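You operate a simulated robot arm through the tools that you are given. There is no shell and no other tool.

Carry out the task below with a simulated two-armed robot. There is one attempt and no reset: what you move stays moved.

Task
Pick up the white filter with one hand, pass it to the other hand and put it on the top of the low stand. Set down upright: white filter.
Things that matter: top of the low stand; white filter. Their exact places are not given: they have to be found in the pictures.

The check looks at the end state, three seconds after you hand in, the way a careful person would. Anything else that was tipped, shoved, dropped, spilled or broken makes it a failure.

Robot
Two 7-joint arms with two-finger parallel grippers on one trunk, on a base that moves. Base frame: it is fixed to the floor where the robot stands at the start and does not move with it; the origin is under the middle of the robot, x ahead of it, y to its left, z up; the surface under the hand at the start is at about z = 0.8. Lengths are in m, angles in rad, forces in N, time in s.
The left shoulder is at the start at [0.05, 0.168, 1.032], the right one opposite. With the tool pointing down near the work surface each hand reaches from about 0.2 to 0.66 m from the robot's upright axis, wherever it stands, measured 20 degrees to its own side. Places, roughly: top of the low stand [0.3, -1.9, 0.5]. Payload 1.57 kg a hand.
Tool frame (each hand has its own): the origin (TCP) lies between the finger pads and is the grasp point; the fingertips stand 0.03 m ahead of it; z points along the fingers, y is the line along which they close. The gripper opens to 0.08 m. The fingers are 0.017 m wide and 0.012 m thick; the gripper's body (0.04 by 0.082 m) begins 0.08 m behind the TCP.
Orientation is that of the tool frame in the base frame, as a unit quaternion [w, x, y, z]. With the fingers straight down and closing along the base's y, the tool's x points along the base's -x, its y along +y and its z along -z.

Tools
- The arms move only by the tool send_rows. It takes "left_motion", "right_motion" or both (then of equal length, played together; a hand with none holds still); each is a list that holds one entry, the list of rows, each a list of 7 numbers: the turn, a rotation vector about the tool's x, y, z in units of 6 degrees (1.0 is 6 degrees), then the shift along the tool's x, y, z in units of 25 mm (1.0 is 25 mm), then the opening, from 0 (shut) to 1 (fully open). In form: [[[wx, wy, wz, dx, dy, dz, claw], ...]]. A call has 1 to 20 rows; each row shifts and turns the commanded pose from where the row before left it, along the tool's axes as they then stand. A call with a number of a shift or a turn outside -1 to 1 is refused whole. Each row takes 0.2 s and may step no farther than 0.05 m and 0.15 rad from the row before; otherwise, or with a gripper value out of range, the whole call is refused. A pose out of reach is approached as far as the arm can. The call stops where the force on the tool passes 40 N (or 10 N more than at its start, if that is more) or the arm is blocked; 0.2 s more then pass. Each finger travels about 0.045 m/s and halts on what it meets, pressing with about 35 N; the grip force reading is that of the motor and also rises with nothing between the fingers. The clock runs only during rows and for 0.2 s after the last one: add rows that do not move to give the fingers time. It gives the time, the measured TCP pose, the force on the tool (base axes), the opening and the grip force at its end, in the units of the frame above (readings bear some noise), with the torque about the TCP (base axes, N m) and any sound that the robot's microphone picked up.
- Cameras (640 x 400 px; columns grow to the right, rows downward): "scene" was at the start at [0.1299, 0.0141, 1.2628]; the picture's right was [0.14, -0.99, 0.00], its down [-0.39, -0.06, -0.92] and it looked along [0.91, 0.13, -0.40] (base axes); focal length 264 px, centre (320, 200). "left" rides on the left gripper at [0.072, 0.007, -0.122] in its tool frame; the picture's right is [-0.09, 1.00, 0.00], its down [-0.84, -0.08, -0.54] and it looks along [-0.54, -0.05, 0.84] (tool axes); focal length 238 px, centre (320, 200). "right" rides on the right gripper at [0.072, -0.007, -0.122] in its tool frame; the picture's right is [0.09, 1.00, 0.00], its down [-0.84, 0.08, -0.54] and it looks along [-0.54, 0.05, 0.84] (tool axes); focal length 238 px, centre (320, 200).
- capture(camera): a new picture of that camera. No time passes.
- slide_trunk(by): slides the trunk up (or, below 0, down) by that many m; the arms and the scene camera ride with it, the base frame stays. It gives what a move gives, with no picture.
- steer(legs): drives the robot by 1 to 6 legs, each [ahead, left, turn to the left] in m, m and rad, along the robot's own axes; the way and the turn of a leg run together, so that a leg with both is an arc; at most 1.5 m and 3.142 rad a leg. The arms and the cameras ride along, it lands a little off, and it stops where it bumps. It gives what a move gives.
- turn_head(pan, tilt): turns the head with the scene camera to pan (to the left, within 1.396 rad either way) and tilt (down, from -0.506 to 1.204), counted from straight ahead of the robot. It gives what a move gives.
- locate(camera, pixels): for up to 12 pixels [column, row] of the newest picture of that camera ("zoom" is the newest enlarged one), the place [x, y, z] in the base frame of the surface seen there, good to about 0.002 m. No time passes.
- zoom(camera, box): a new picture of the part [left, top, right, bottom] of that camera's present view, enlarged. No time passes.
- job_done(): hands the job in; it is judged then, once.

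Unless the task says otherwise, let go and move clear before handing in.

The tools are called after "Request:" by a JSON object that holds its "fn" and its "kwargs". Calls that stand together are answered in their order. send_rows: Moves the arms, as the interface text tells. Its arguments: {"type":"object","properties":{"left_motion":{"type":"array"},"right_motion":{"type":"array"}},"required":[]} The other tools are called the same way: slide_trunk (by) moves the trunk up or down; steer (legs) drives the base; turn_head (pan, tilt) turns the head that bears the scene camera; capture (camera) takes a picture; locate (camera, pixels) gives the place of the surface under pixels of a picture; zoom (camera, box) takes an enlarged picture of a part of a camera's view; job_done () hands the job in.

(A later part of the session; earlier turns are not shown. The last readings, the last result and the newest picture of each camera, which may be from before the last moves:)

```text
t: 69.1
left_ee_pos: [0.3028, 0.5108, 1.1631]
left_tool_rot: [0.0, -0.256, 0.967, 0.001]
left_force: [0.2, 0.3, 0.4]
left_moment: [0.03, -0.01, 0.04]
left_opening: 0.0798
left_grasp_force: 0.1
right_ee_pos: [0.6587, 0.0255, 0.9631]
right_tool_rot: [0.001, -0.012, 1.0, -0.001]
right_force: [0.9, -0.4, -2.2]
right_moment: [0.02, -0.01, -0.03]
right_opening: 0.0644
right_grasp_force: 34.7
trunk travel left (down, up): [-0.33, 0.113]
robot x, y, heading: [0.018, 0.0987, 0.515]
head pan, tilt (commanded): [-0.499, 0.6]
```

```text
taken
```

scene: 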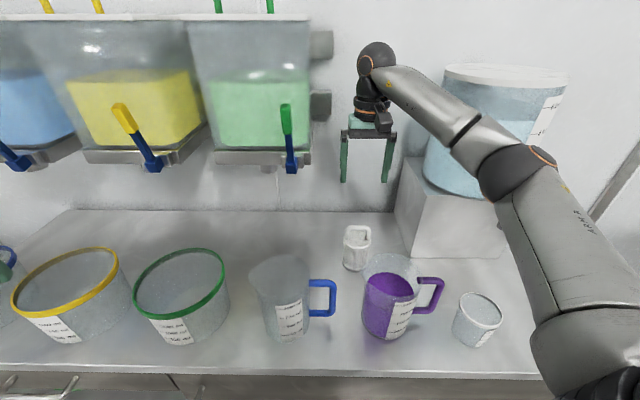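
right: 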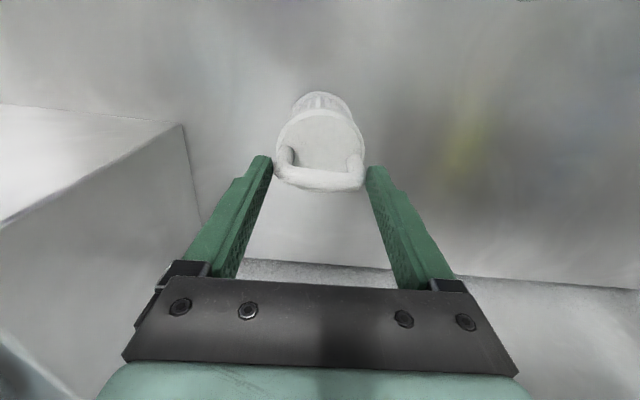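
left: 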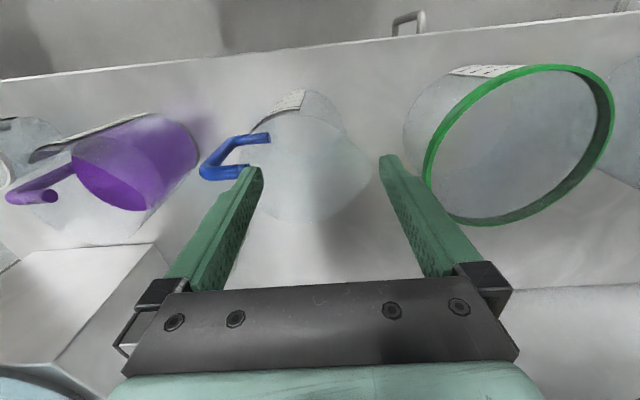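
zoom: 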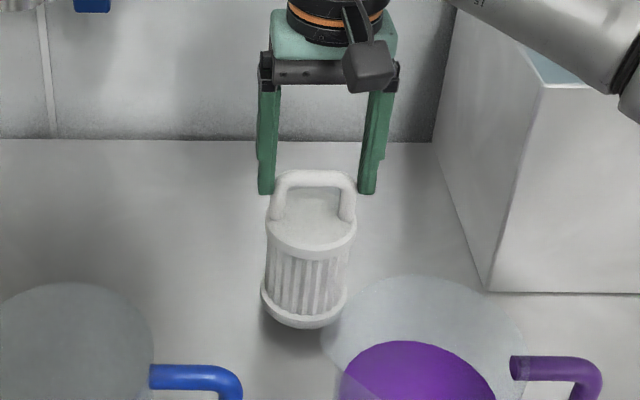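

The loop top is only at z≈0.952 while the fingertips are at 0.933: the filter slipped ~19 mm in the grip. I'll set it straight back down right away (12–13 mm) before it slips out.

Request:
{"fn": "send_rows", "kwargs": {"right_motion": [[[0, 0, 0, 0, 0, 0.25, 0], [0, 0, 0, 0, 0, 0.25, 0], [0, 0, 0, 0, 0, 0.1, 0]]]}}

Request:
{"fn": "zoom", "kwargs": {"camera": "scene", "box": [300, 170, 420, 290]}}

```text
t: 69.9
left_ee_pos: [0.3025, 0.5092, 1.1632]
left_tool_rot: [0.001, -0.255, 0.967, 0.001]
left_force: [-1.0, 0.5, -1.1]
left_moment: [0.03, 0.0, 0.03]
left_opening: 0.0799
left_grasp_force: 0.1
right_ee_pos: [0.6586, 0.0256, 0.9508]
right_tool_rot: [0.001, -0.011, 1.0, 0.0]
right_force: [-0.2, -1.5, 5.1]
right_moment: [-0.2, 0.24, 0.05]
right_opening: 0.0643
right_grasp_force: 34.6
trunk travel left (down, up): [-0.33, 0.113]
robot x, y, heading: [0.0136, 0.0975, 0.515]
head pan, tilt (commanded): [-0.499, 0.6]
```

```text
3.33 times, centred on (360, 230) of scene
```

zoom: 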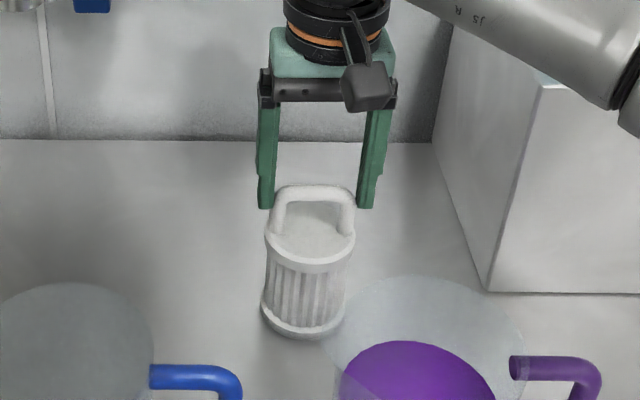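

The filter stands on the counter again (5 N upward contact). I'll open, rise clear, and then turn the hand clockwise 90° so the fingers grip the loop bar in the middle of the pads instead of the legs at the tips.

Request:
{"fn": "send_rows", "kwargs": {"right_motion": [[[0, 0, 0, 0, 0, 0, 1], [0, 0, 0, 0, 0, 0, 1], [0, 0, 0, 0, 0, 0, 1], [0, 0, 0, 0, 0, -0.5, 1], [0, 0, 0, 0, 0, -0.8, 1], [0, 0, 0, 0, 0, -0.8, 1], [0, 0, 0, 0, 0, -0.8, 1], [0, 0, 0, 0, 0, 0, 1]]]}}

Request:
{"fn": "capture", "kwargs": {"camera": "right"}}

Request:
{"fn": "zoom", "kwargs": {"camera": "scene", "box": [310, 210, 410, 285]}}

```text
t: 71.7
left_ee_pos: [0.3022, 0.5105, 1.1636]
left_tool_rot: [-0.001, -0.255, 0.967, 0.0]
left_force: [-0.1, 0.7, -0.3]
left_moment: [0.01, 0.0, -0.01]
left_opening: 0.0799
left_grasp_force: 0.1
right_ee_pos: [0.6588, 0.0263, 1.0229]
right_tool_rot: [0.0, -0.011, 1.0, 0.001]
right_force: [-0.6, 0.8, 0.2]
right_moment: [-0.02, -0.04, 0.01]
right_opening: 0.0802
right_grasp_force: 0.1
trunk travel left (down, up): [-0.33, 0.113]
robot x, y, heading: [0.0167, 0.093, 0.517]
head pan, tilt (commanded): [-0.499, 0.6]
```

```text
taken
```

right: 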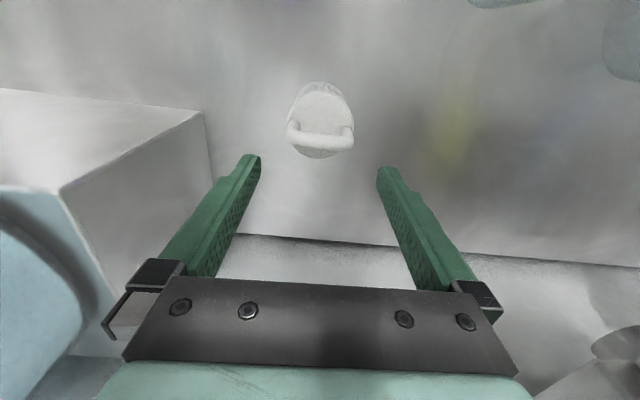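

```text
5.33 times, centred on (360, 248) of scene
```

zoom: 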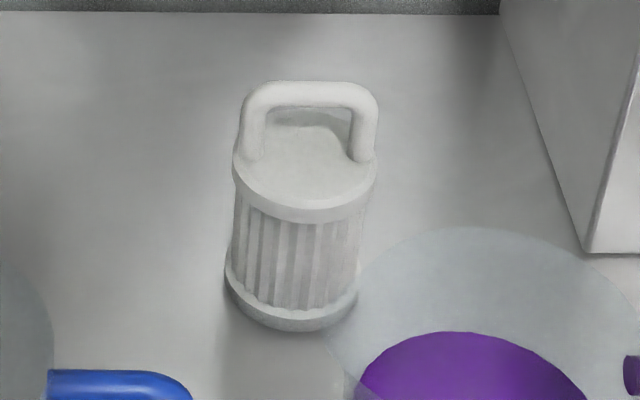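

The filter stands upright again, undisturbed. I'll re-measure it and rotate the hand clockwise 90° above it.

Request:
{"fn": "locate", "kwargs": {"camera": "zoom", "pixels": [[308, 95], [250, 145], [364, 145], [262, 100], [362, 105], [305, 180], [305, 215], [237, 165], [375, 180], [290, 322]]}}

Request:
{"fn": "send_rows", "kwargs": {"right_motion": [[[0, 0, 1, 0, 0, 0, 1], [0, 0, 1, 0, 0, 0, 1], [0, 0, 1, 0, 0, 0, 1], [0, 0, 1, 0, 0, 0, 1], [0, 0, 1, 0, 0, 0, 1], [0, 0, 1, 0, 0, 0, 1], [0, 0, 1, 0, 0, 0, 1], [0, 0, 1, 0, 0, 0, 1], [0, 0, 1, 0, 0, 0, 1], [0, 0, 1, 0, 0, 0, 1], [0, 0, 1, 0, 0, 0, 1], [0, 0, 1, 0, 0, 0, 1], [0, 0, 1, 0, 0, 0, 1], [0, 0, 1, 0, 0, 0, 1], [0, 0, 1, 0, 0, 0, 1], [0, 0, 0, 0, 0, 0, 1]]]}}

Request:
{"fn": "capture", "kwargs": {"camera": "right"}}

Request:
{"fn": "capture", "kwargs": {"camera": "scene"}}

```text
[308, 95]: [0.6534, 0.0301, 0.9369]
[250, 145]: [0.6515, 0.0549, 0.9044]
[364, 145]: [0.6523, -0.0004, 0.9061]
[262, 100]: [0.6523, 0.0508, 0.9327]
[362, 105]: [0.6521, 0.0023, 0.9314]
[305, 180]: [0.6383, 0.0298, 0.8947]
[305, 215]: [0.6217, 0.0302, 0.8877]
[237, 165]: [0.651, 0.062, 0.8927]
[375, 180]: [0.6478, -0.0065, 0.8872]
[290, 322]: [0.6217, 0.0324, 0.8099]
```

```text
t: 75.1
left_ee_pos: [0.3024, 0.5092, 1.1648]
left_tool_rot: [0.001, -0.255, 0.967, 0.0]
left_force: [-0.6, 0.4, -0.9]
left_moment: [-0.01, 0.04, 0.0]
left_opening: 0.0803
left_grasp_force: 0.1
right_ee_pos: [0.6569, 0.0267, 1.0225]
right_tool_rot: [0.0, 0.699, 0.715, 0.0]
right_force: [-0.6, 0.3, 0.4]
right_moment: [-0.01, 0.0, 0.03]
right_opening: 0.08
right_grasp_force: 0.1
trunk travel left (down, up): [-0.33, 0.113]
robot x, y, heading: [0.0153, 0.0947, 0.513]
head pan, tilt (commanded): [-0.499, 0.6]
```

```text
taken
```

right: 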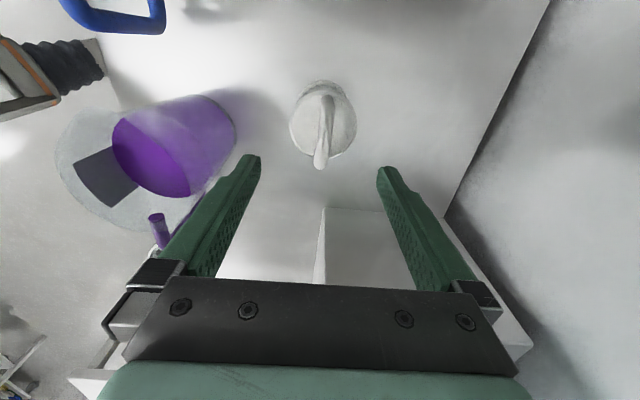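

```text
taken
```

scene: 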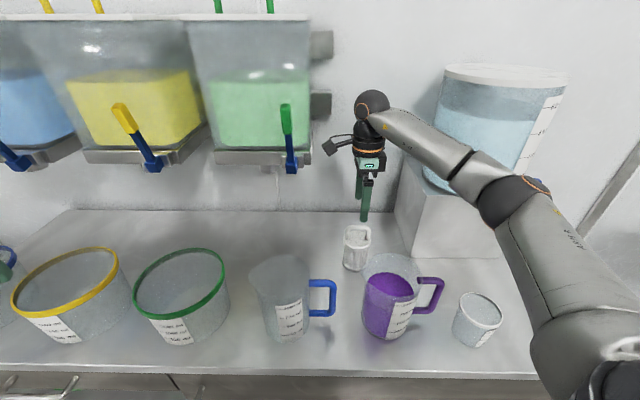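

The hand now closes along base x with the camera on the +y side; the bar at (322,130) is centred between the fingertips. I'll descend to z≈0.930 so the bar lies at the pad centre and tips stay just above the cap.

Request:
{"fn": "send_rows", "kwargs": {"right_motion": [[[0, 0, 0, 0, 0.04, 0.7, 1], [0, 0, 0, 0, 0, 0.7, 1], [0, 0, 0, 0, 0, 0.7, 1], [0, 0, 0, 0, 0, 0.6, 1], [0, 0, 0, 0, 0, 0.6, 1], [0, 0, 0, 0, 0, 0.38, 1], [0, 0, 0, 0, 0, 0, 1]]]}}

Request:
{"fn": "capture", "kwargs": {"camera": "right"}}

Request:
{"fn": "zoom", "kwargs": {"camera": "scene", "box": [310, 190, 410, 275]}}

```text
t: 76.7
left_ee_pos: [0.3024, 0.5096, 1.1634]
left_tool_rot: [0.001, -0.256, 0.967, 0.001]
left_force: [0.3, 0.5, 0.7]
left_moment: [-0.05, 0.04, -0.01]
left_opening: 0.0801
left_grasp_force: 0.1
right_ee_pos: [0.6571, 0.0262, 0.9306]
right_tool_rot: [-0.001, 0.699, 0.715, 0.0]
right_force: [-0.3, 0.5, -0.2]
right_moment: [0.01, 0.0, 0.04]
right_opening: 0.0798
right_grasp_force: 0.0
trunk travel left (down, up): [-0.33, 0.113]
robot x, y, heading: [0.0157, 0.0948, 0.509]
head pan, tilt (commanded): [-0.499, 0.6]
```

```text
taken
```

right: 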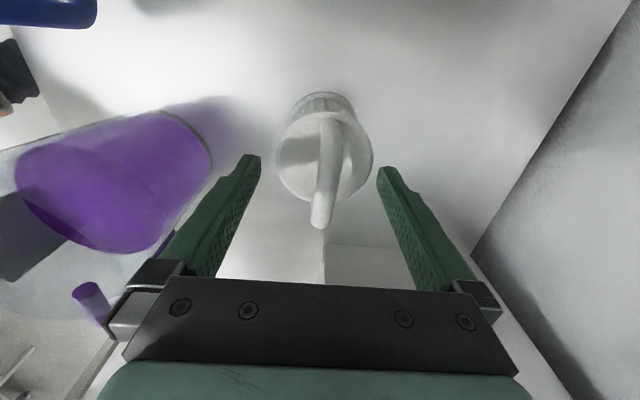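

```text
4.71 times, centred on (360, 232) of scene
```

zoom: 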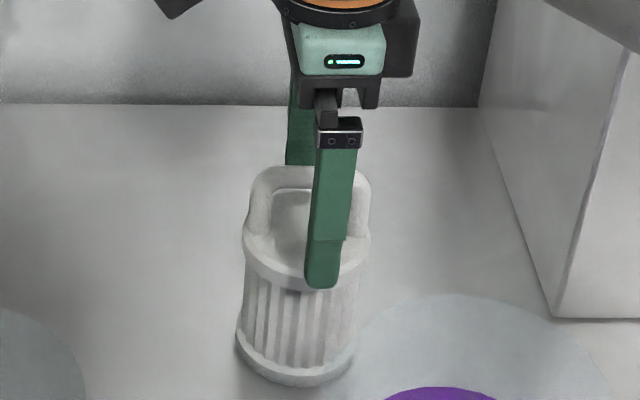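

The fingers straddle the bar. I'll close the gripper, giving it time to travel.

Request:
{"fn": "send_rows", "kwargs": {"right_motion": [[[0, 0, 0, 0, 0, 0, 0.6], [0, 0, 0, 0, 0, 0, 0.4], [0, 0, 0, 0, 0, 0, 0.25], [0, 0, 0, 0, 0, 0, 0.1], [0, 0, 0, 0, 0, 0, 0], [0, 0, 0, 0, 0, 0, 0], [0, 0, 0, 0, 0, 0, 0], [0, 0, 0, 0, 0, 0, 0]]]}}

Request:
{"fn": "zoom", "kwargs": {"camera": "scene", "box": [310, 190, 410, 275]}}

Request:
{"fn": "capture", "kwargs": {"camera": "right"}}

```text
t: 78.5
left_ee_pos: [0.303, 0.5099, 1.1632]
left_tool_rot: [0.0, -0.255, 0.967, 0.0]
left_force: [-1.2, 0.3, -0.2]
left_moment: [0.03, 0.01, 0.02]
left_opening: 0.0801
left_grasp_force: 0.1
right_ee_pos: [0.6574, 0.0256, 0.9308]
right_tool_rot: [0.0, 0.699, 0.715, 0.0]
right_force: [1.1, 0.9, 0.5]
right_moment: [-0.03, 0.01, 0.02]
right_opening: 0.0123
right_grasp_force: 29.5
trunk travel left (down, up): [-0.33, 0.113]
robot x, y, heading: [0.0159, 0.0937, 0.52]
head pan, tilt (commanded): [-0.499, 0.6]
```

```text
4.71 times, centred on (360, 232) of scene
```

zoom: 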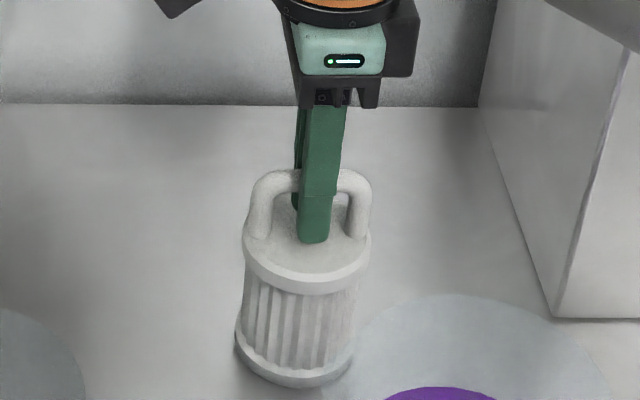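

```text
taken
```

right: 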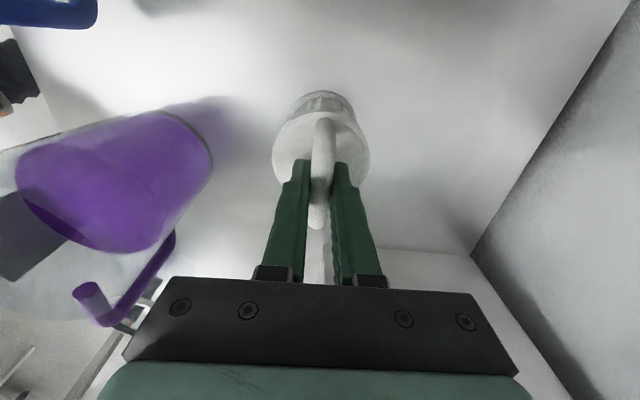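

The bar is held (opening 0.0123, ~30 N). I'll test-lift about 8 mm and check for slip.

Request:
{"fn": "send_rows", "kwargs": {"right_motion": [[[0, 0, 0, 0, 0, -0.1, 0], [0, 0, 0, 0, 0, -0.1, 0], [0, 0, 0, 0, 0, -0.15, 0], [0, 0, 0, 0, 0, 0, 0]]]}}

Request:
{"fn": "zoom", "kwargs": {"camera": "scene", "box": [310, 190, 410, 275]}}

```text
t: 79.5
left_ee_pos: [0.302, 0.5106, 1.1634]
left_tool_rot: [0.001, -0.255, 0.967, 0.0]
left_force: [0.0, 0.9, 0.8]
left_moment: [0.0, -0.01, 0.01]
left_opening: 0.08
left_grasp_force: 0.0
right_ee_pos: [0.6579, 0.0254, 0.9385]
right_tool_rot: [0.0, 0.699, 0.715, 0.0]
right_force: [-0.1, -0.3, -1.7]
right_moment: [0.01, -0.01, -0.02]
right_opening: 0.0119
right_grasp_force: 29.1
trunk travel left (down, up): [-0.33, 0.113]
robot x, y, heading: [0.013, 0.0934, 0.516]
head pan, tilt (commanded): [-0.499, 0.6]
```

```text
4.71 times, centred on (360, 232) of scene
```

zoom: 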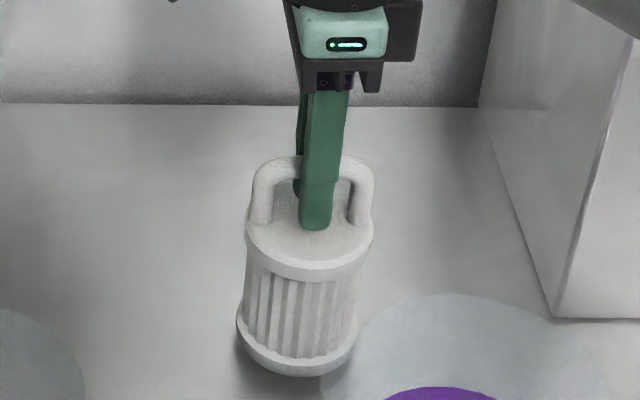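

The loop top (row 157) and fingertip (row 230) moved up together, so no slip this time. I'll lift another 40 mm and check again.

Request:
{"fn": "send_rows", "kwargs": {"right_motion": [[[0, 0, 0, 0, 0, -0.3, 0], [0, 0, 0, 0, 0, -0.35, 0], [0, 0, 0, 0, 0, -0.35, 0], [0, 0, 0, 0, 0, -0.35, 0], [0, 0, 0, 0, 0, -0.25, 0], [0, 0, 0, 0, 0, 0, 0]]]}}

Request:
{"fn": "zoom", "kwargs": {"camera": "scene", "box": [310, 175, 410, 275]}}

Request:
{"fn": "capture", "kwargs": {"camera": "right"}}

```text
t: 80.9
left_ee_pos: [0.3038, 0.5092, 1.1638]
left_tool_rot: [0.001, -0.255, 0.967, 0.0]
left_force: [-0.2, 0.9, 0.3]
left_moment: [0.05, -0.02, -0.03]
left_opening: 0.0798
left_grasp_force: 0.2
right_ee_pos: [0.6574, 0.0272, 0.9796]
right_tool_rot: [0.0, 0.698, 0.716, 0.0]
right_force: [0.0, 0.9, -1.8]
right_moment: [0.01, -0.02, -0.05]
right_opening: 0.0123
right_grasp_force: 29.1
trunk travel left (down, up): [-0.33, 0.113]
robot x, y, heading: [0.0113, 0.0948, 0.51]
head pan, tilt (commanded): [-0.499, 0.6]
```

```text
4.00 times, centred on (360, 225) of scene
```

zoom: 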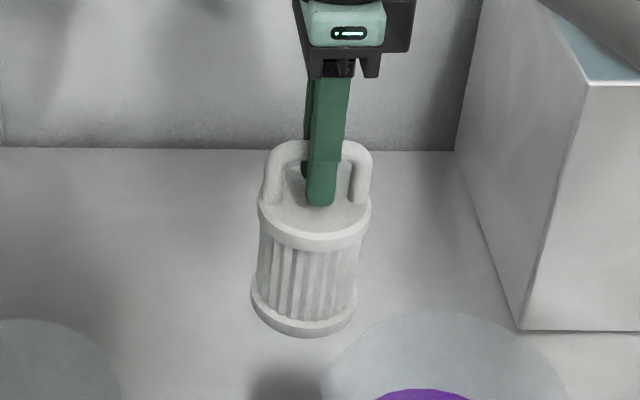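

```text
taken
```

right: 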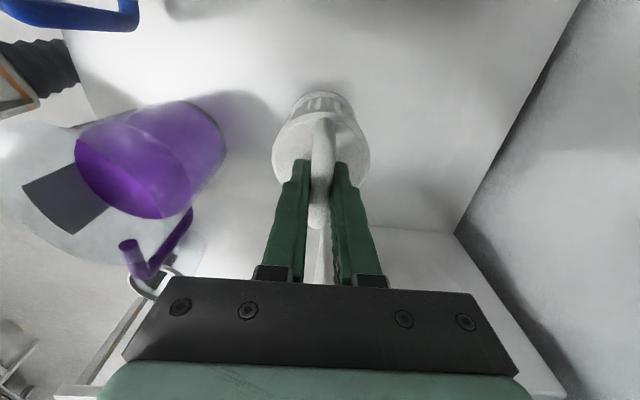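

The grip is holding with no change in the hand view. I'll raise the trunk 0.1 m to lift further without changing the arm pose.

Request:
{"fn": "slide_trunk", "kwargs": {"by": 0.1}}

Request:
{"fn": "capture", "kwargs": {"camera": "right"}}

Request:
{"fn": "capture", "kwargs": {"camera": "scene"}}

```text
t: 82.3
left_ee_pos: [0.3025, 0.5096, 1.2637]
left_tool_rot: [0.001, -0.256, 0.967, 0.0]
left_force: [0.4, -0.7, -0.5]
left_moment: [-0.03, -0.05, 0.0]
left_opening: 0.0801
left_grasp_force: 0.0
right_ee_pos: [0.6592, 0.0265, 1.0792]
right_tool_rot: [0.0, 0.7, 0.715, 0.001]
right_force: [0.4, -0.6, -1.2]
right_moment: [0.01, -0.01, 0.01]
right_opening: 0.0123
right_grasp_force: 29.6
trunk travel left (down, up): [-0.43, 0.013]
robot x, y, heading: [0.0181, 0.0922, 0.519]
head pan, tilt (commanded): [-0.499, 0.6]
```

```text
taken
```

right: 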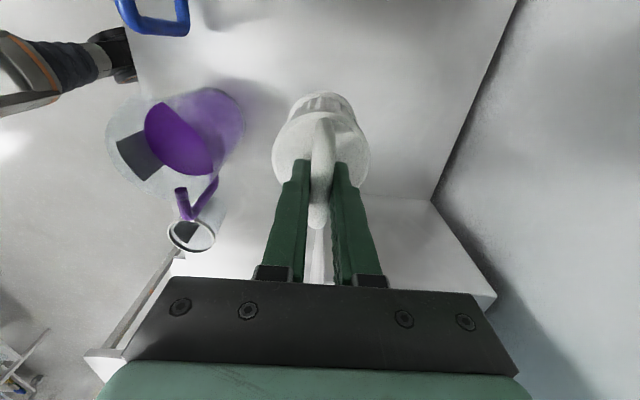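

```text
taken
```

scene: 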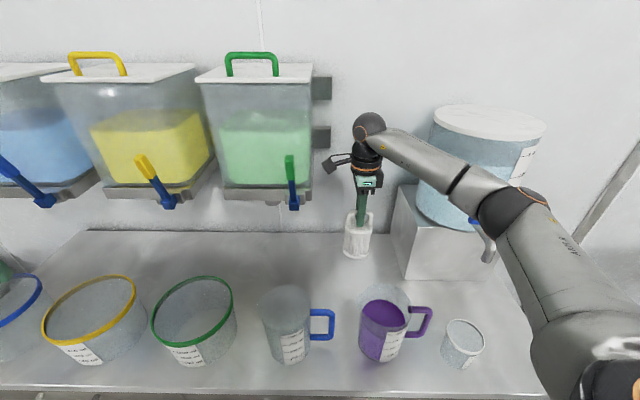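

The filter hangs straight, bottom at about z=0.95. Before lifting further I'll check the distance between the hand camera (335,160) and the green tank's edge and lever (292,180).

Request:
{"fn": "locate", "kwargs": {"camera": "scene", "pixels": [[310, 150], [312, 100], [308, 193], [325, 163], [333, 165], [294, 165], [294, 200], [385, 298], [398, 300], [365, 295]]}}

```text
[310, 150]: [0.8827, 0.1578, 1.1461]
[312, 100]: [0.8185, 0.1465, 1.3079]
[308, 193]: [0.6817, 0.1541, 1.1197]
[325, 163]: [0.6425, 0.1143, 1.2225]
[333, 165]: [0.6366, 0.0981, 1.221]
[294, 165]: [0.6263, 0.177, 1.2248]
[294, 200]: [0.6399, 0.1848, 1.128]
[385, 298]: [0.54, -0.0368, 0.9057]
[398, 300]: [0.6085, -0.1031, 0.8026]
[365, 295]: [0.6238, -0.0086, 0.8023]
```

The hand camera's edge is at y≈0.116, about 4–6 cm from the lever and shelf corner. I'll lift straight up another 85 mm.

Request:
{"fn": "send_rows", "kwargs": {"right_motion": [[[0, 0, 0, 0, 0, -0.4, 0], [0, 0, 0, 0, 0, -0.6, 0], [0, 0, 0, 0, 0, -0.6, 0], [0, 0, 0, 0, 0, -0.6, 0], [0, 0, 0, 0, 0, -0.6, 0], [0, 0, 0, 0, 0, -0.4, 0], [0, 0, 0, 0, 0, -0.2, 0], [0, 0, 0, 0, 0, 0, 0]]]}}

Request:
{"fn": "capture", "kwargs": {"camera": "scene"}}

```text
t: 84.1
left_ee_pos: [0.3024, 0.5094, 1.2633]
left_tool_rot: [0.0, -0.256, 0.967, 0.0]
left_force: [-0.7, -0.8, 0.1]
left_moment: [-0.01, 0.02, 0.0]
left_opening: 0.0798
left_grasp_force: 0.1
right_ee_pos: [0.6586, 0.0269, 1.1639]
right_tool_rot: [0.0, 0.699, 0.715, 0.0]
right_force: [0.8, 0.5, -1.5]
right_moment: [0.01, 0.01, 0.0]
right_opening: 0.0119
right_grasp_force: 29.7
trunk travel left (down, up): [-0.43, 0.013]
robot x, y, heading: [0.0154, 0.0959, 0.515]
head pan, tilt (commanded): [-0.499, 0.6]
```

```text
taken
```

scene: 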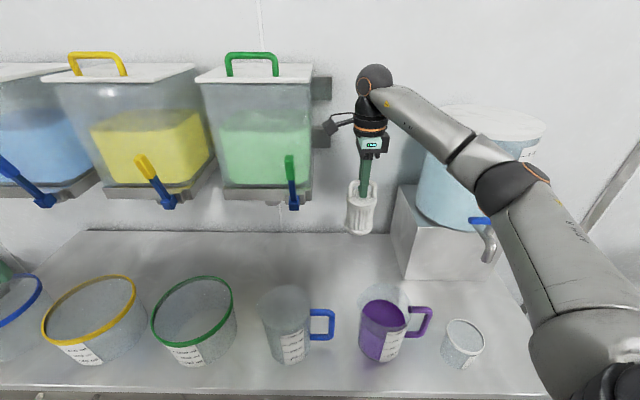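

The filter's bottom is now at z≈1.03, above every vessel rim on the counter. I'll back the base straight out by 0.6 m along its heading.

Request:
{"fn": "steer", "kwargs": {"legs": [[-0.3, 0, 0], [-0.3, 0, 0]]}}

Request:
{"fn": "capture", "kwargs": {"camera": "scene"}}

Request:
{"fn": "capture", "kwargs": {"camera": "right"}}

```text
t: 87.8
left_ee_pos: [-0.2205, 0.2134, 1.2648]
left_tool_rot: [0.0, -0.255, 0.967, 0.0]
left_force: [0.0, -0.3, -0.3]
left_moment: [0.05, -0.03, 0.01]
left_opening: 0.0798
left_grasp_force: 0.1
right_ee_pos: [0.1359, -0.27, 1.1651]
right_tool_rot: [0.0, 0.699, 0.715, 0.0]
right_force: [-0.1, 0.6, -0.9]
right_moment: [0.01, 0.0, -0.02]
right_opening: 0.0119
right_grasp_force: 29.4
trunk travel left (down, up): [-0.43, 0.013]
robot x, y, heading: [-0.5075, -0.1995, 0.513]
head pan, tilt (commanded): [-0.499, 0.6]
```

```text
taken
```

scene: 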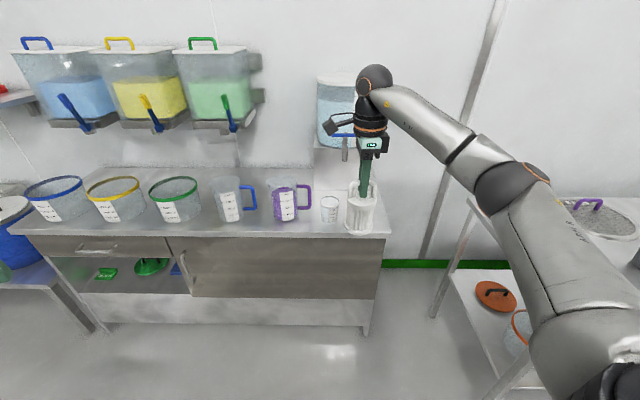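

```text
taken
```

right: 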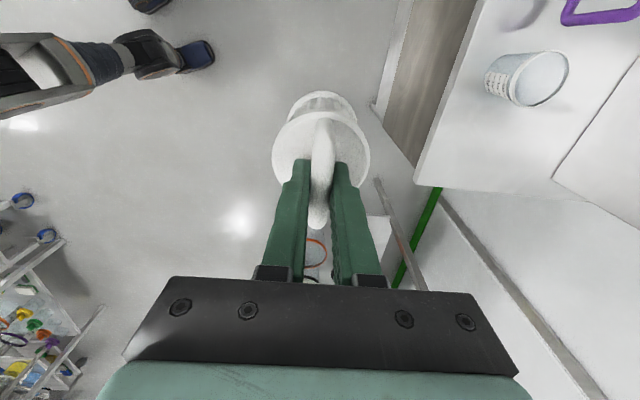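

The counter items are untouched and the filter hangs securely in free space. Next I'll bring the right hand toward the robot's centre line for the handover, in gentle steps.

Request:
{"fn": "send_rows", "kwargs": {"right_motion": [[[0, 0, 0, 0.3, -0.2, 0, 0], [0, 0, 0, 0.6, -0.43, 0, 0], [0, 0, 0, 0.75, -0.54, 0, 0], [0, 0, 0, 0.75, -0.54, 0, 0], [0, 0, 0, 0.75, -0.54, 0, 0], [0, 0, 0, 0.75, -0.54, 0, 0], [0, 0, 0, 0.75, -0.54, 0, 0], [0, 0, 0, 0.6, -0.43, 0, 0], [0, 0, 0, 0.3, -0.2, 0, 0], [0, 0, 0, 0, 0, 0, 0]]]}}

Request:
{"fn": "capture", "kwargs": {"camera": "right"}}

Request:
{"fn": "capture", "kwargs": {"camera": "scene"}}

```text
t: 90.0
left_ee_pos: [-0.2182, 0.2145, 1.263]
left_tool_rot: [0.0, -0.256, 0.967, 0.0]
left_force: [-0.4, -0.3, -0.2]
left_moment: [0.0, -0.02, -0.02]
left_opening: 0.0796
left_grasp_force: 0.0
right_ee_pos: [0.0338, -0.1334, 1.1651]
right_tool_rot: [0.0, 0.699, 0.716, 0.0]
right_force: [-0.1, 0.0, -2.1]
right_moment: [-0.01, 0.0, 0.0]
right_opening: 0.012
right_grasp_force: 29.4
trunk travel left (down, up): [-0.43, 0.013]
robot x, y, heading: [-0.5075, -0.1986, 0.512]
head pan, tilt (commanded): [-0.499, 0.6]
```

```text
taken
```

right: 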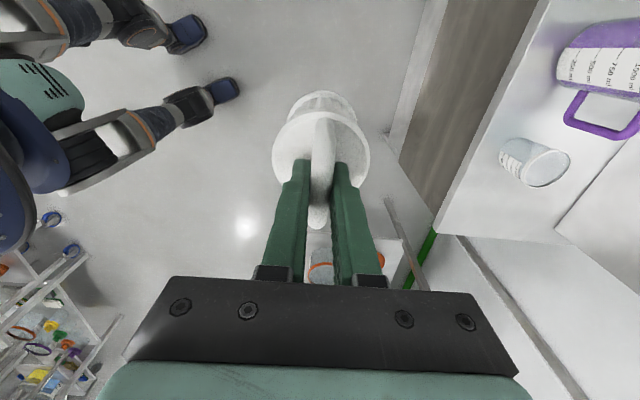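

```text
taken
```

scene: 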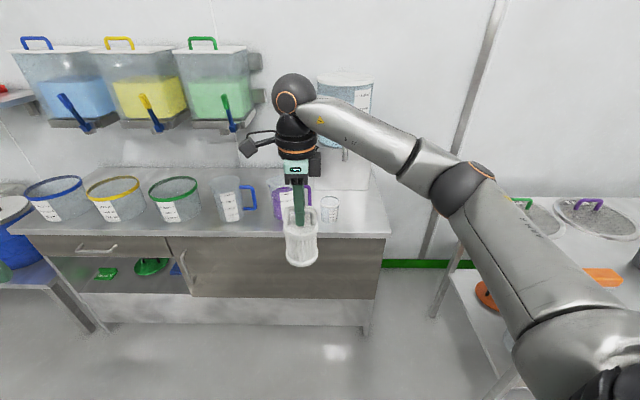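

The hand moved freely with no slip (bar still at the same place in the hand view). I'll continue left another 0.18 m to near the robot's centre line.

Request:
{"fn": "send_rows", "kwargs": {"right_motion": [[[0, 0, 0, 0.3, -0.2, 0, 0], [0, 0, 0, 0.6, -0.41, 0, 0], [0, 0, 0, 0.75, -0.52, 0, 0], [0, 0, 0, 0.8, -0.55, 0, 0], [0, 0, 0, 0.8, -0.55, 0, 0], [0, 0, 0, 0.8, -0.55, 0, 0], [0, 0, 0, 0.75, -0.52, 0, 0], [0, 0, 0, 0.6, -0.41, 0, 0], [0, 0, 0, 0.3, -0.2, 0, 0], [0, 0, 0, 0.2, -0.14, 0, 0], [0, 0, 0, 0, 0, 0, 0]]]}}

Request:
{"fn": "turn_head", "kwargs": {"pan": 0.0, "tilt": 0.5}}

Request:
{"fn": "capture", "kwargs": {"camera": "scene"}}

```text
t: 92.4
left_ee_pos: [-0.22, 0.2141, 1.2634]
left_tool_rot: [0.0, -0.256, 0.967, 0.001]
left_force: [0.3, -0.8, -0.1]
left_moment: [0.01, 0.01, 0.0]
left_opening: 0.0799
left_grasp_force: 0.1
right_ee_pos: [-0.0704, 0.0132, 1.1638]
right_tool_rot: [0.0, 0.699, 0.715, 0.0]
right_force: [0.7, 0.2, -1.2]
right_moment: [-0.02, 0.02, -0.01]
right_opening: 0.0119
right_grasp_force: 29.6
trunk travel left (down, up): [-0.43, 0.013]
robot x, y, heading: [-0.5095, -0.1989, 0.519]
head pan, tilt (commanded): [-0.499, 0.6]
```

```text
t: 93.3
left_ee_pos: [-0.2194, 0.2141, 1.2636]
left_tool_rot: [0.0, -0.256, 0.967, 0.0]
left_force: [0.1, 0.1, 0.0]
left_moment: [-0.01, 0.0, 0.03]
left_opening: 0.0799
left_grasp_force: 0.0
right_ee_pos: [-0.0705, 0.0126, 1.1648]
right_tool_rot: [-0.001, 0.699, 0.715, 0.001]
right_force: [-0.2, -0.4, -2.3]
right_moment: [0.01, 0.02, 0.0]
right_opening: 0.0122
right_grasp_force: 29.7
trunk travel left (down, up): [-0.43, 0.013]
robot x, y, heading: [-0.5082, -0.1988, 0.514]
head pan, tilt (commanded): [0.0, 0.499]
```

```text
taken
```

scene: 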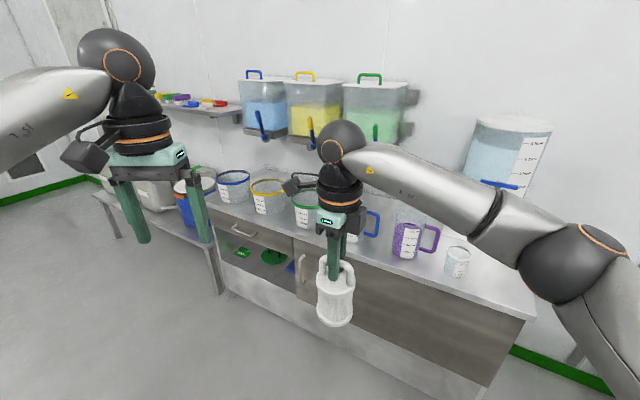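

Filter hangs at robot-relative (0.485,-0.03). I'll move it a bit further forward for room and meanwhile turn the left hand: yaw 36° to the right, then pitch up 54°, so its fingers point forward-right and 36° below horizontal.

Request:
{"fn": "send_rows", "kwargs": {"right_motion": [[[0, 0, 0, 0.08, 0.35, 0, 0], [0, 0, 0, 0.14, 0.6, 0, 0], [0, 0, 0, 0.14, 0.6, 0, 0], [0, 0, 0, 0.14, 0.6, 0, 0], [0, 0, 0, 0.14, 0.55, 0, 0], [0, 0, 0, 0.08, 0.3, 0, 0], [0, 0, 0, 0, 0, 0, 0], [0, 0, 0, 0, 0, 0, 0], [0, 0, 0, 0, 0, 0, 0], [0, 0, 0, 0, 0, 0, 0], [0, 0, 0, 0, 0, 0, 0], [0, 0, 0, 0, 0, 0, 0], [0, 0, 0, 0, 0, 0, 0], [0, 0, 0, 0, 0, 0, 0], [0, 0, 0, 0, 0, 0, 0], [0, 0, 0, 0, 0, 0, 0]]], "left_motion": [[[0, 0, 1, 0, 0, 0, 1], [0, 0, 1, 0, 0, 0, 1], [0, 0, 1, 0, 0, 0, 1], [0, 0, 1, 0, 0, 0, 1], [0, 0, 1, 0, 0, 0, 1], [0, 0, 1, 0, 0, 0, 1], [0, -1, 0, 0, 0, 0, 1], [0, -1, 0, 0, 0, 0, 1], [0, -1, 0, 0, 0, 0, 1], [0, -1, 0, 0, 0, 0, 1], [0, -1, 0, 0, 0, 0, 1], [0, -1, 0, 0, 0, 0, 1], [0, -1, 0, 0, 0, 0, 1], [0, -1, 0, 0, 0, 0, 1], [0, -1, 0, 0, 0, 0, 1], [0, 0, 0, 0, 0, 0, 1]]]}}

Request:
{"fn": "capture", "kwargs": {"camera": "scene"}}

Request:
{"fn": "capture", "kwargs": {"camera": "right"}}

Request:
{"fn": "capture", "kwargs": {"camera": "left"}}

```text
t: 96.7
left_ee_pos: [-0.2195, 0.2138, 1.263]
left_tool_rot: [0.454, 0.051, 0.889, -0.026]
left_force: [0.3, 0.1, -0.4]
left_moment: [0.04, -0.02, -0.03]
left_opening: 0.08
left_grasp_force: 0.1
right_ee_pos: [0.0054, 0.0313, 1.1647]
right_tool_rot: [0.0, 0.699, 0.715, 0.001]
right_force: [0.0, -0.3, -2.2]
right_moment: [-0.01, 0.03, 0.03]
right_opening: 0.0121
right_grasp_force: 28.8
trunk travel left (down, up): [-0.43, 0.013]
robot x, y, heading: [-0.505, -0.1999, 0.511]
head pan, tilt (commanded): [0.0, 0.499]
```

```text
taken
```

scene: 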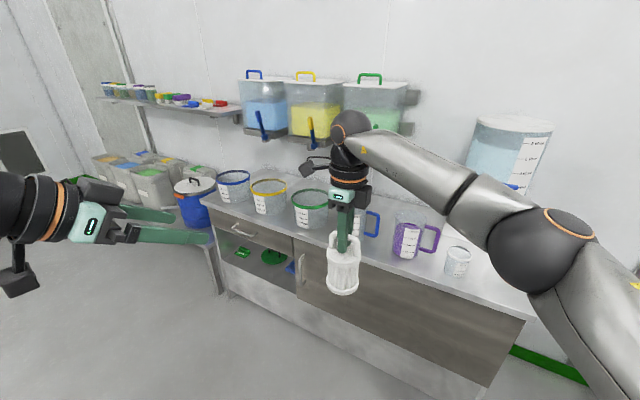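

```text
taken
```

right: 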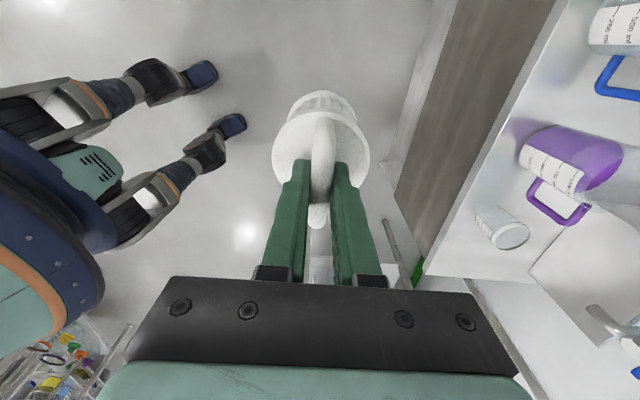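

```text
taken
```

left: 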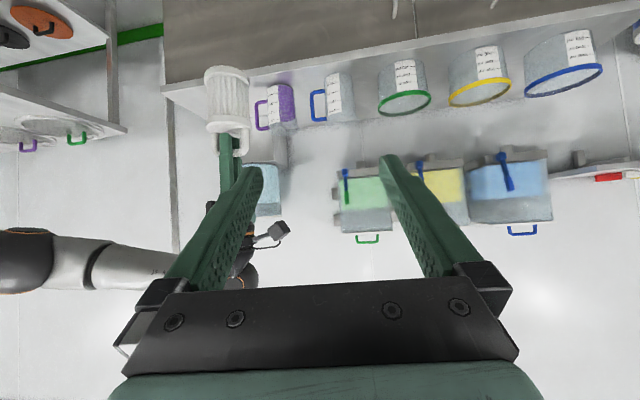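

Both hands are posed as planned; the left fingers now point along about (0.805,-0.093,-0.586). I'll measure the hanging filter's body accurately.

Request:
{"fn": "zoom", "kwargs": {"camera": "scene", "box": [300, 215, 390, 305]}}

```text
4.44 times, centred on (345, 260) of scene
```

zoom: 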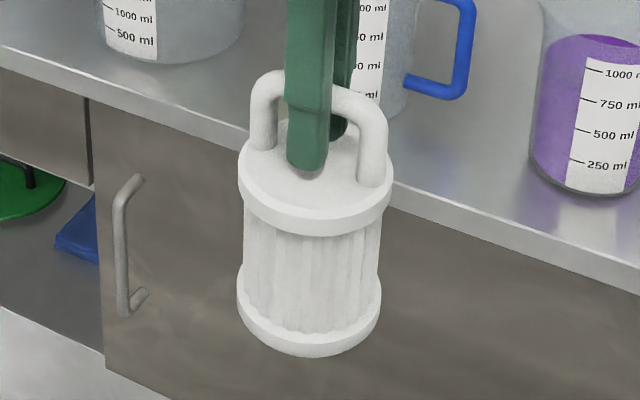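

Request:
{"fn": "locate", "kwargs": {"camera": "zoom", "pixels": [[312, 225], [242, 185], [388, 200], [312, 235], [312, 245], [250, 240], [375, 250], [308, 330], [308, 348], [240, 300], [379, 305], [250, 280]]}}

Request:
{"fn": "locate", "kwargs": {"camera": "left", "pixels": [[228, 75], [230, 110], [215, 100], [245, 95], [238, 145], [228, 125], [228, 90]]}}

```text
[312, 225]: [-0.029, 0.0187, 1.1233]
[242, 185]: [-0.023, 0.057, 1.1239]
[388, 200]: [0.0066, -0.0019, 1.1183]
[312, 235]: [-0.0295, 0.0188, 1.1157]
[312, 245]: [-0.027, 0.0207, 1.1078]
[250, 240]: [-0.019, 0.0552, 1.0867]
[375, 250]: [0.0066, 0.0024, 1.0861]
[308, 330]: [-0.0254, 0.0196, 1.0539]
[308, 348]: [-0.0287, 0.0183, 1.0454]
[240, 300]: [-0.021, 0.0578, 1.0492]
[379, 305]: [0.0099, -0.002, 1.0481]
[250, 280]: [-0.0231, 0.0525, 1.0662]
```

```text
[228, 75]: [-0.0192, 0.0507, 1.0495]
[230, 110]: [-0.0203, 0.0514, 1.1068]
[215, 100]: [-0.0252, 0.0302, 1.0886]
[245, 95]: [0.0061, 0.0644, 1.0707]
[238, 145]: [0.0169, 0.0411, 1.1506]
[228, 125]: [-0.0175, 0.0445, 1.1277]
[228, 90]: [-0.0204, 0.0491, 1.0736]
```

The filter hangs vertical with its axis at about (0.003,0.031), ribbed body between z≈1.055 and 1.113. I'll bring the left hand to a pre-grasp point 0.12 m back along its finger direction.

Request:
{"fn": "send_rows", "kwargs": {"left_motion": [[[0, 0, 0, 0.02, -0.4, 0.45, 1], [0, 0, 0, 0.02, -0.78, 0.9, 1], [0, 0, 0, 0.02, -0.78, 0.9, 1], [0, 0, 0, 0.02, -0.78, 0.9, 1], [0, 0, 0, 0.02, -0.78, 0.9, 1], [0, 0, 0, 0.02, -0.78, 0.9, 1], [0, 0, 0, 0.02, -0.78, 0.9, 1], [0, 0, 0, 0.0, -0.78, 0.9, 1], [0, 0, 0, 0.0, -0.39, 0.49, 1], [0, 0, 0, 0, 0, 0, 1]]]}}

Request:
{"fn": "capture", "kwargs": {"camera": "scene"}}

Request:
{"fn": "capture", "kwargs": {"camera": "left"}}

Request:
{"fn": "capture", "kwargs": {"camera": "right"}}

```text
t: 98.9
left_ee_pos: [-0.0939, 0.042, 1.1557]
left_tool_rot: [0.453, 0.049, 0.89, -0.025]
left_force: [0.8, 0.6, -0.1]
left_moment: [0.02, -0.04, 0.03]
left_opening: 0.0799
left_grasp_force: 0.1
right_ee_pos: [0.0034, 0.0323, 1.1662]
right_tool_rot: [0.0, 0.699, 0.715, 0.0]
right_force: [-0.4, -1.0, -2.1]
right_moment: [-0.01, 0.02, 0.0]
right_opening: 0.0121
right_grasp_force: 29.5
trunk travel left (down, up): [-0.43, 0.013]
robot x, y, heading: [-0.5096, -0.1985, 0.513]
head pan, tilt (commanded): [0.0, 0.499]
```

```text
taken
```

scene: 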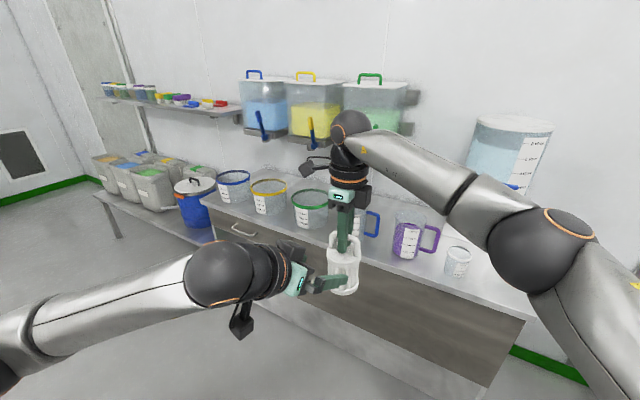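

```text
taken
```

left: 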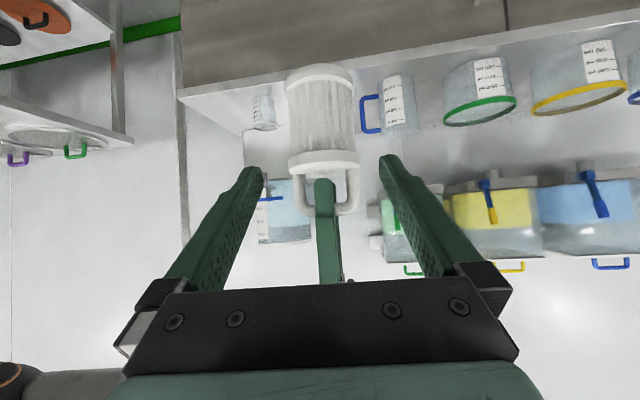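

```text
taken
```

right: 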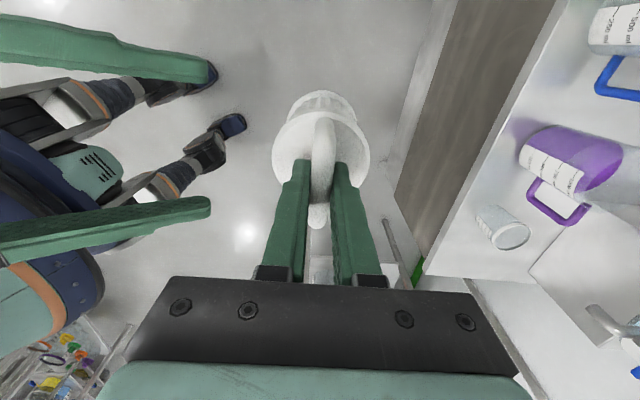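

The filter at (322,115) in the left view is centred between the left fingertips (250 and 388). I'll verify with locate before advancing.

Request:
{"fn": "locate", "kwargs": {"camera": "left", "pixels": [[320, 110], [290, 110], [350, 110], [320, 72], [322, 160], [290, 165], [357, 160], [320, 140]]}}

Request:
{"fn": "zoom", "kwargs": {"camera": "scene", "box": [260, 210, 400, 330]}}

```text
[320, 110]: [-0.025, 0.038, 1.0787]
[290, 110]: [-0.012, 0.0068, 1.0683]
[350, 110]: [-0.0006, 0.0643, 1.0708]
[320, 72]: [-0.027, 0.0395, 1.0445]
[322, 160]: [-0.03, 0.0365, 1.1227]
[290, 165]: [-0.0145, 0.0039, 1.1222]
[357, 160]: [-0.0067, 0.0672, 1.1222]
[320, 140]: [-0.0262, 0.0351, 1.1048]
```

```text
3.33 times, centred on (330, 270) of scene
```

zoom: 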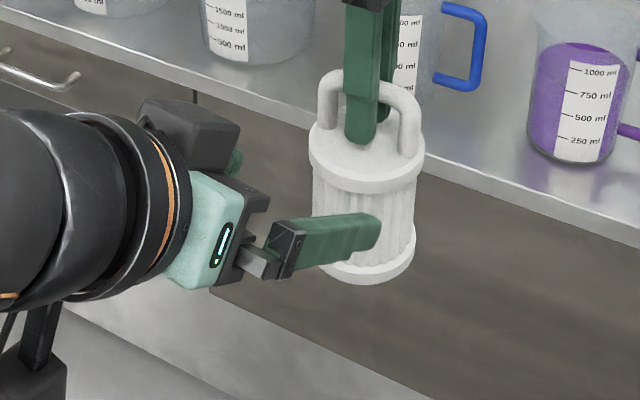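

Axis estimate from both views: about (0.004,0.0325), so the left hand is within 2 mm laterally. I'll advance half of the way with a small lateral correction and look again.

Request:
{"fn": "send_rows", "kwargs": {"left_motion": [[[0, 0, 0, 0, 0.03, 0.5, 1], [0, 0, 0, 0, 0.03, 0.6, 1], [0, 0, 0, 0, 0, 0.6, 1], [0, 0, 0, 0, 0, 0.5, 1], [0, 0, 0, 0, 0, 0.3, 1], [0, 0, 0, 0, 0, 0, 1]]]}}

Request:
{"fn": "capture", "kwargs": {"camera": "left"}}

Request:
{"fn": "zoom", "kwargs": {"camera": "scene", "box": [260, 210, 400, 330]}}

Request:
{"fn": "capture", "kwargs": {"camera": "right"}}

```text
t: 100.3
left_ee_pos: [-0.0435, 0.0382, 1.1187]
left_tool_rot: [0.453, 0.05, 0.89, -0.025]
left_force: [0.1, -0.9, -1.1]
left_moment: [-0.01, -0.03, -0.02]
left_opening: 0.0799
left_grasp_force: 0.1
right_ee_pos: [0.0042, 0.0317, 1.1652]
right_tool_rot: [0.0, 0.699, 0.715, 0.0]
right_force: [-0.4, 0.2, -1.5]
right_moment: [0.01, -0.01, 0.0]
right_opening: 0.0122
right_grasp_force: 29.7
trunk travel left (down, up): [-0.43, 0.013]
robot x, y, heading: [-0.5069, -0.1966, 0.512]
head pan, tilt (commanded): [0.0, 0.499]
```

```text
taken
```

left: 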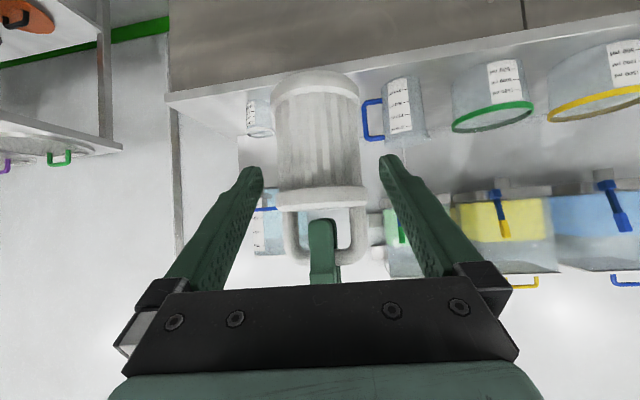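

```text
3.33 times, centred on (330, 270) of scene
```

zoom: 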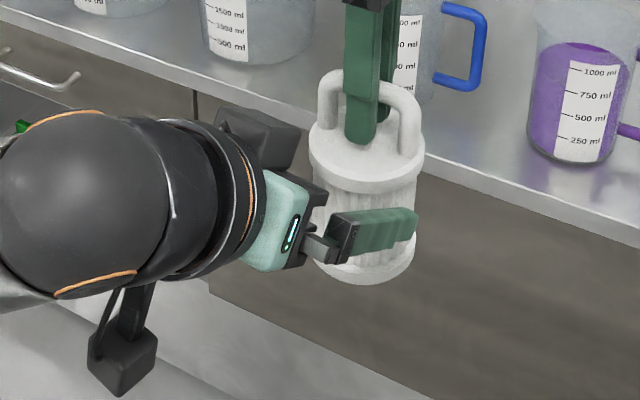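

```text
taken
```

right: 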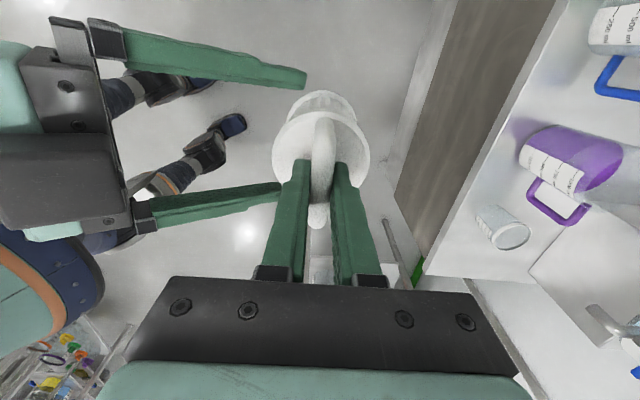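

Both fingers are passing cleanly either side of the filter. A dark box on top of the left gripper at (260,130) in the zoom could come near the right fingers, so I'll measure it first.

Request:
{"fn": "locate", "kwargs": {"camera": "zoom", "pixels": [[295, 130], [290, 155], [240, 115], [260, 145], [325, 190], [310, 250], [320, 200]]}}

Request:
{"fn": "locate", "kwargs": {"camera": "right", "pixels": [[110, 150], [120, 215], [60, 180], [115, 80], [60, 90], [20, 140], [300, 78], [275, 190]]}}

```text
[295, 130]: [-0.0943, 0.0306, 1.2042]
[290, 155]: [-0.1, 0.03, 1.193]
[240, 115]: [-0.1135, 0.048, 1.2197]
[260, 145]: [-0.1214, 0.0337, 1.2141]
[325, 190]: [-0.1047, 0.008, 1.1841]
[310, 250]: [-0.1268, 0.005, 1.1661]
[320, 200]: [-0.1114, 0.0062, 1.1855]
```

```text
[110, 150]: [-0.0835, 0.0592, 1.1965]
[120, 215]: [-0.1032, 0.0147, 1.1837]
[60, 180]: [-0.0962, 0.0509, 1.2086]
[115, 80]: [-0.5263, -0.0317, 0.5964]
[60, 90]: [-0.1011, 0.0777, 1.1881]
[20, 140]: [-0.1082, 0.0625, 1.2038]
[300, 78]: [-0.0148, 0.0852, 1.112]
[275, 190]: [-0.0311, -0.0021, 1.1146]
```

After the remaining 59 mm advance the box front will still be about 2 cm from the right fingers, so it is clear. I'll advance to centre the filter body between the left pads.

Request:
{"fn": "send_rows", "kwargs": {"left_motion": [[[0, 0, 0, 0, 0, 0.4, 1], [0, 0, 0, 0, 0, 0.5, 1], [0, 0, 0, 0, 0, 0.5, 1], [0, 0, 0, 0, 0, 0.5, 1], [0, 0, 0, 0, 0, 0.45, 1], [0, 0, 0, 0, 0, 0, 1]]]}}

Request:
{"fn": "capture", "kwargs": {"camera": "left"}}

Request:
{"fn": "zoom", "kwargs": {"camera": "scene", "box": [260, 210, 400, 330]}}

Request:
{"fn": "capture", "kwargs": {"camera": "right"}}

```text
t: 101.7
left_ee_pos: [0.0056, 0.0324, 1.0819]
left_tool_rot: [0.453, 0.052, 0.889, -0.027]
left_force: [-0.4, 0.0, -0.5]
left_moment: [0.02, 0.0, -0.01]
left_opening: 0.0803
left_grasp_force: 0.0
right_ee_pos: [0.0031, 0.0299, 1.1641]
right_tool_rot: [0.0, 0.699, 0.715, 0.0]
right_force: [0.0, -0.3, -1.4]
right_moment: [-0.01, -0.03, 0.0]
right_opening: 0.0122
right_grasp_force: 29.4
trunk travel left (down, up): [-0.43, 0.013]
robot x, y, heading: [-0.5049, -0.2012, 0.513]
head pan, tilt (commanded): [0.0, 0.499]
```

```text
taken
```

left: 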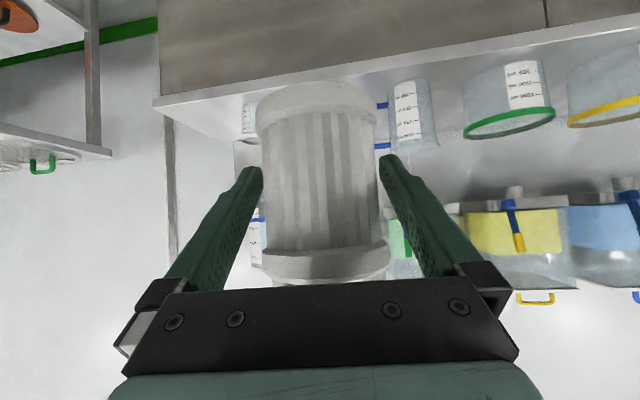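

```text
3.33 times, centred on (330, 270) of scene
```

zoom: 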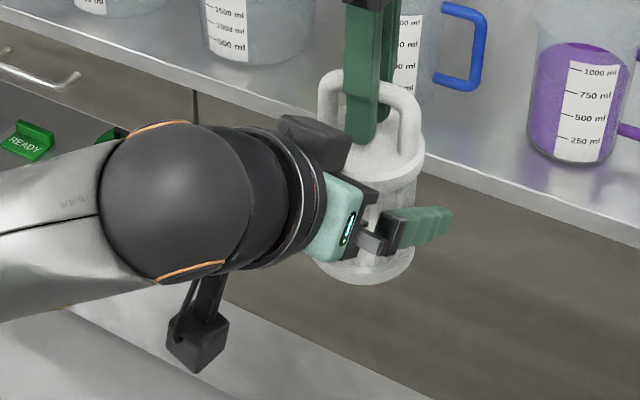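

```text
taken
```

right: 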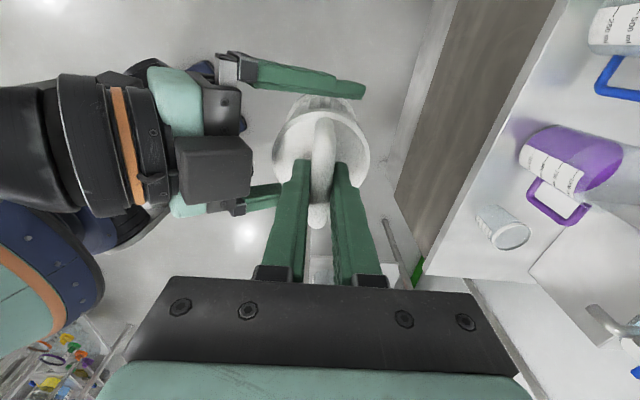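

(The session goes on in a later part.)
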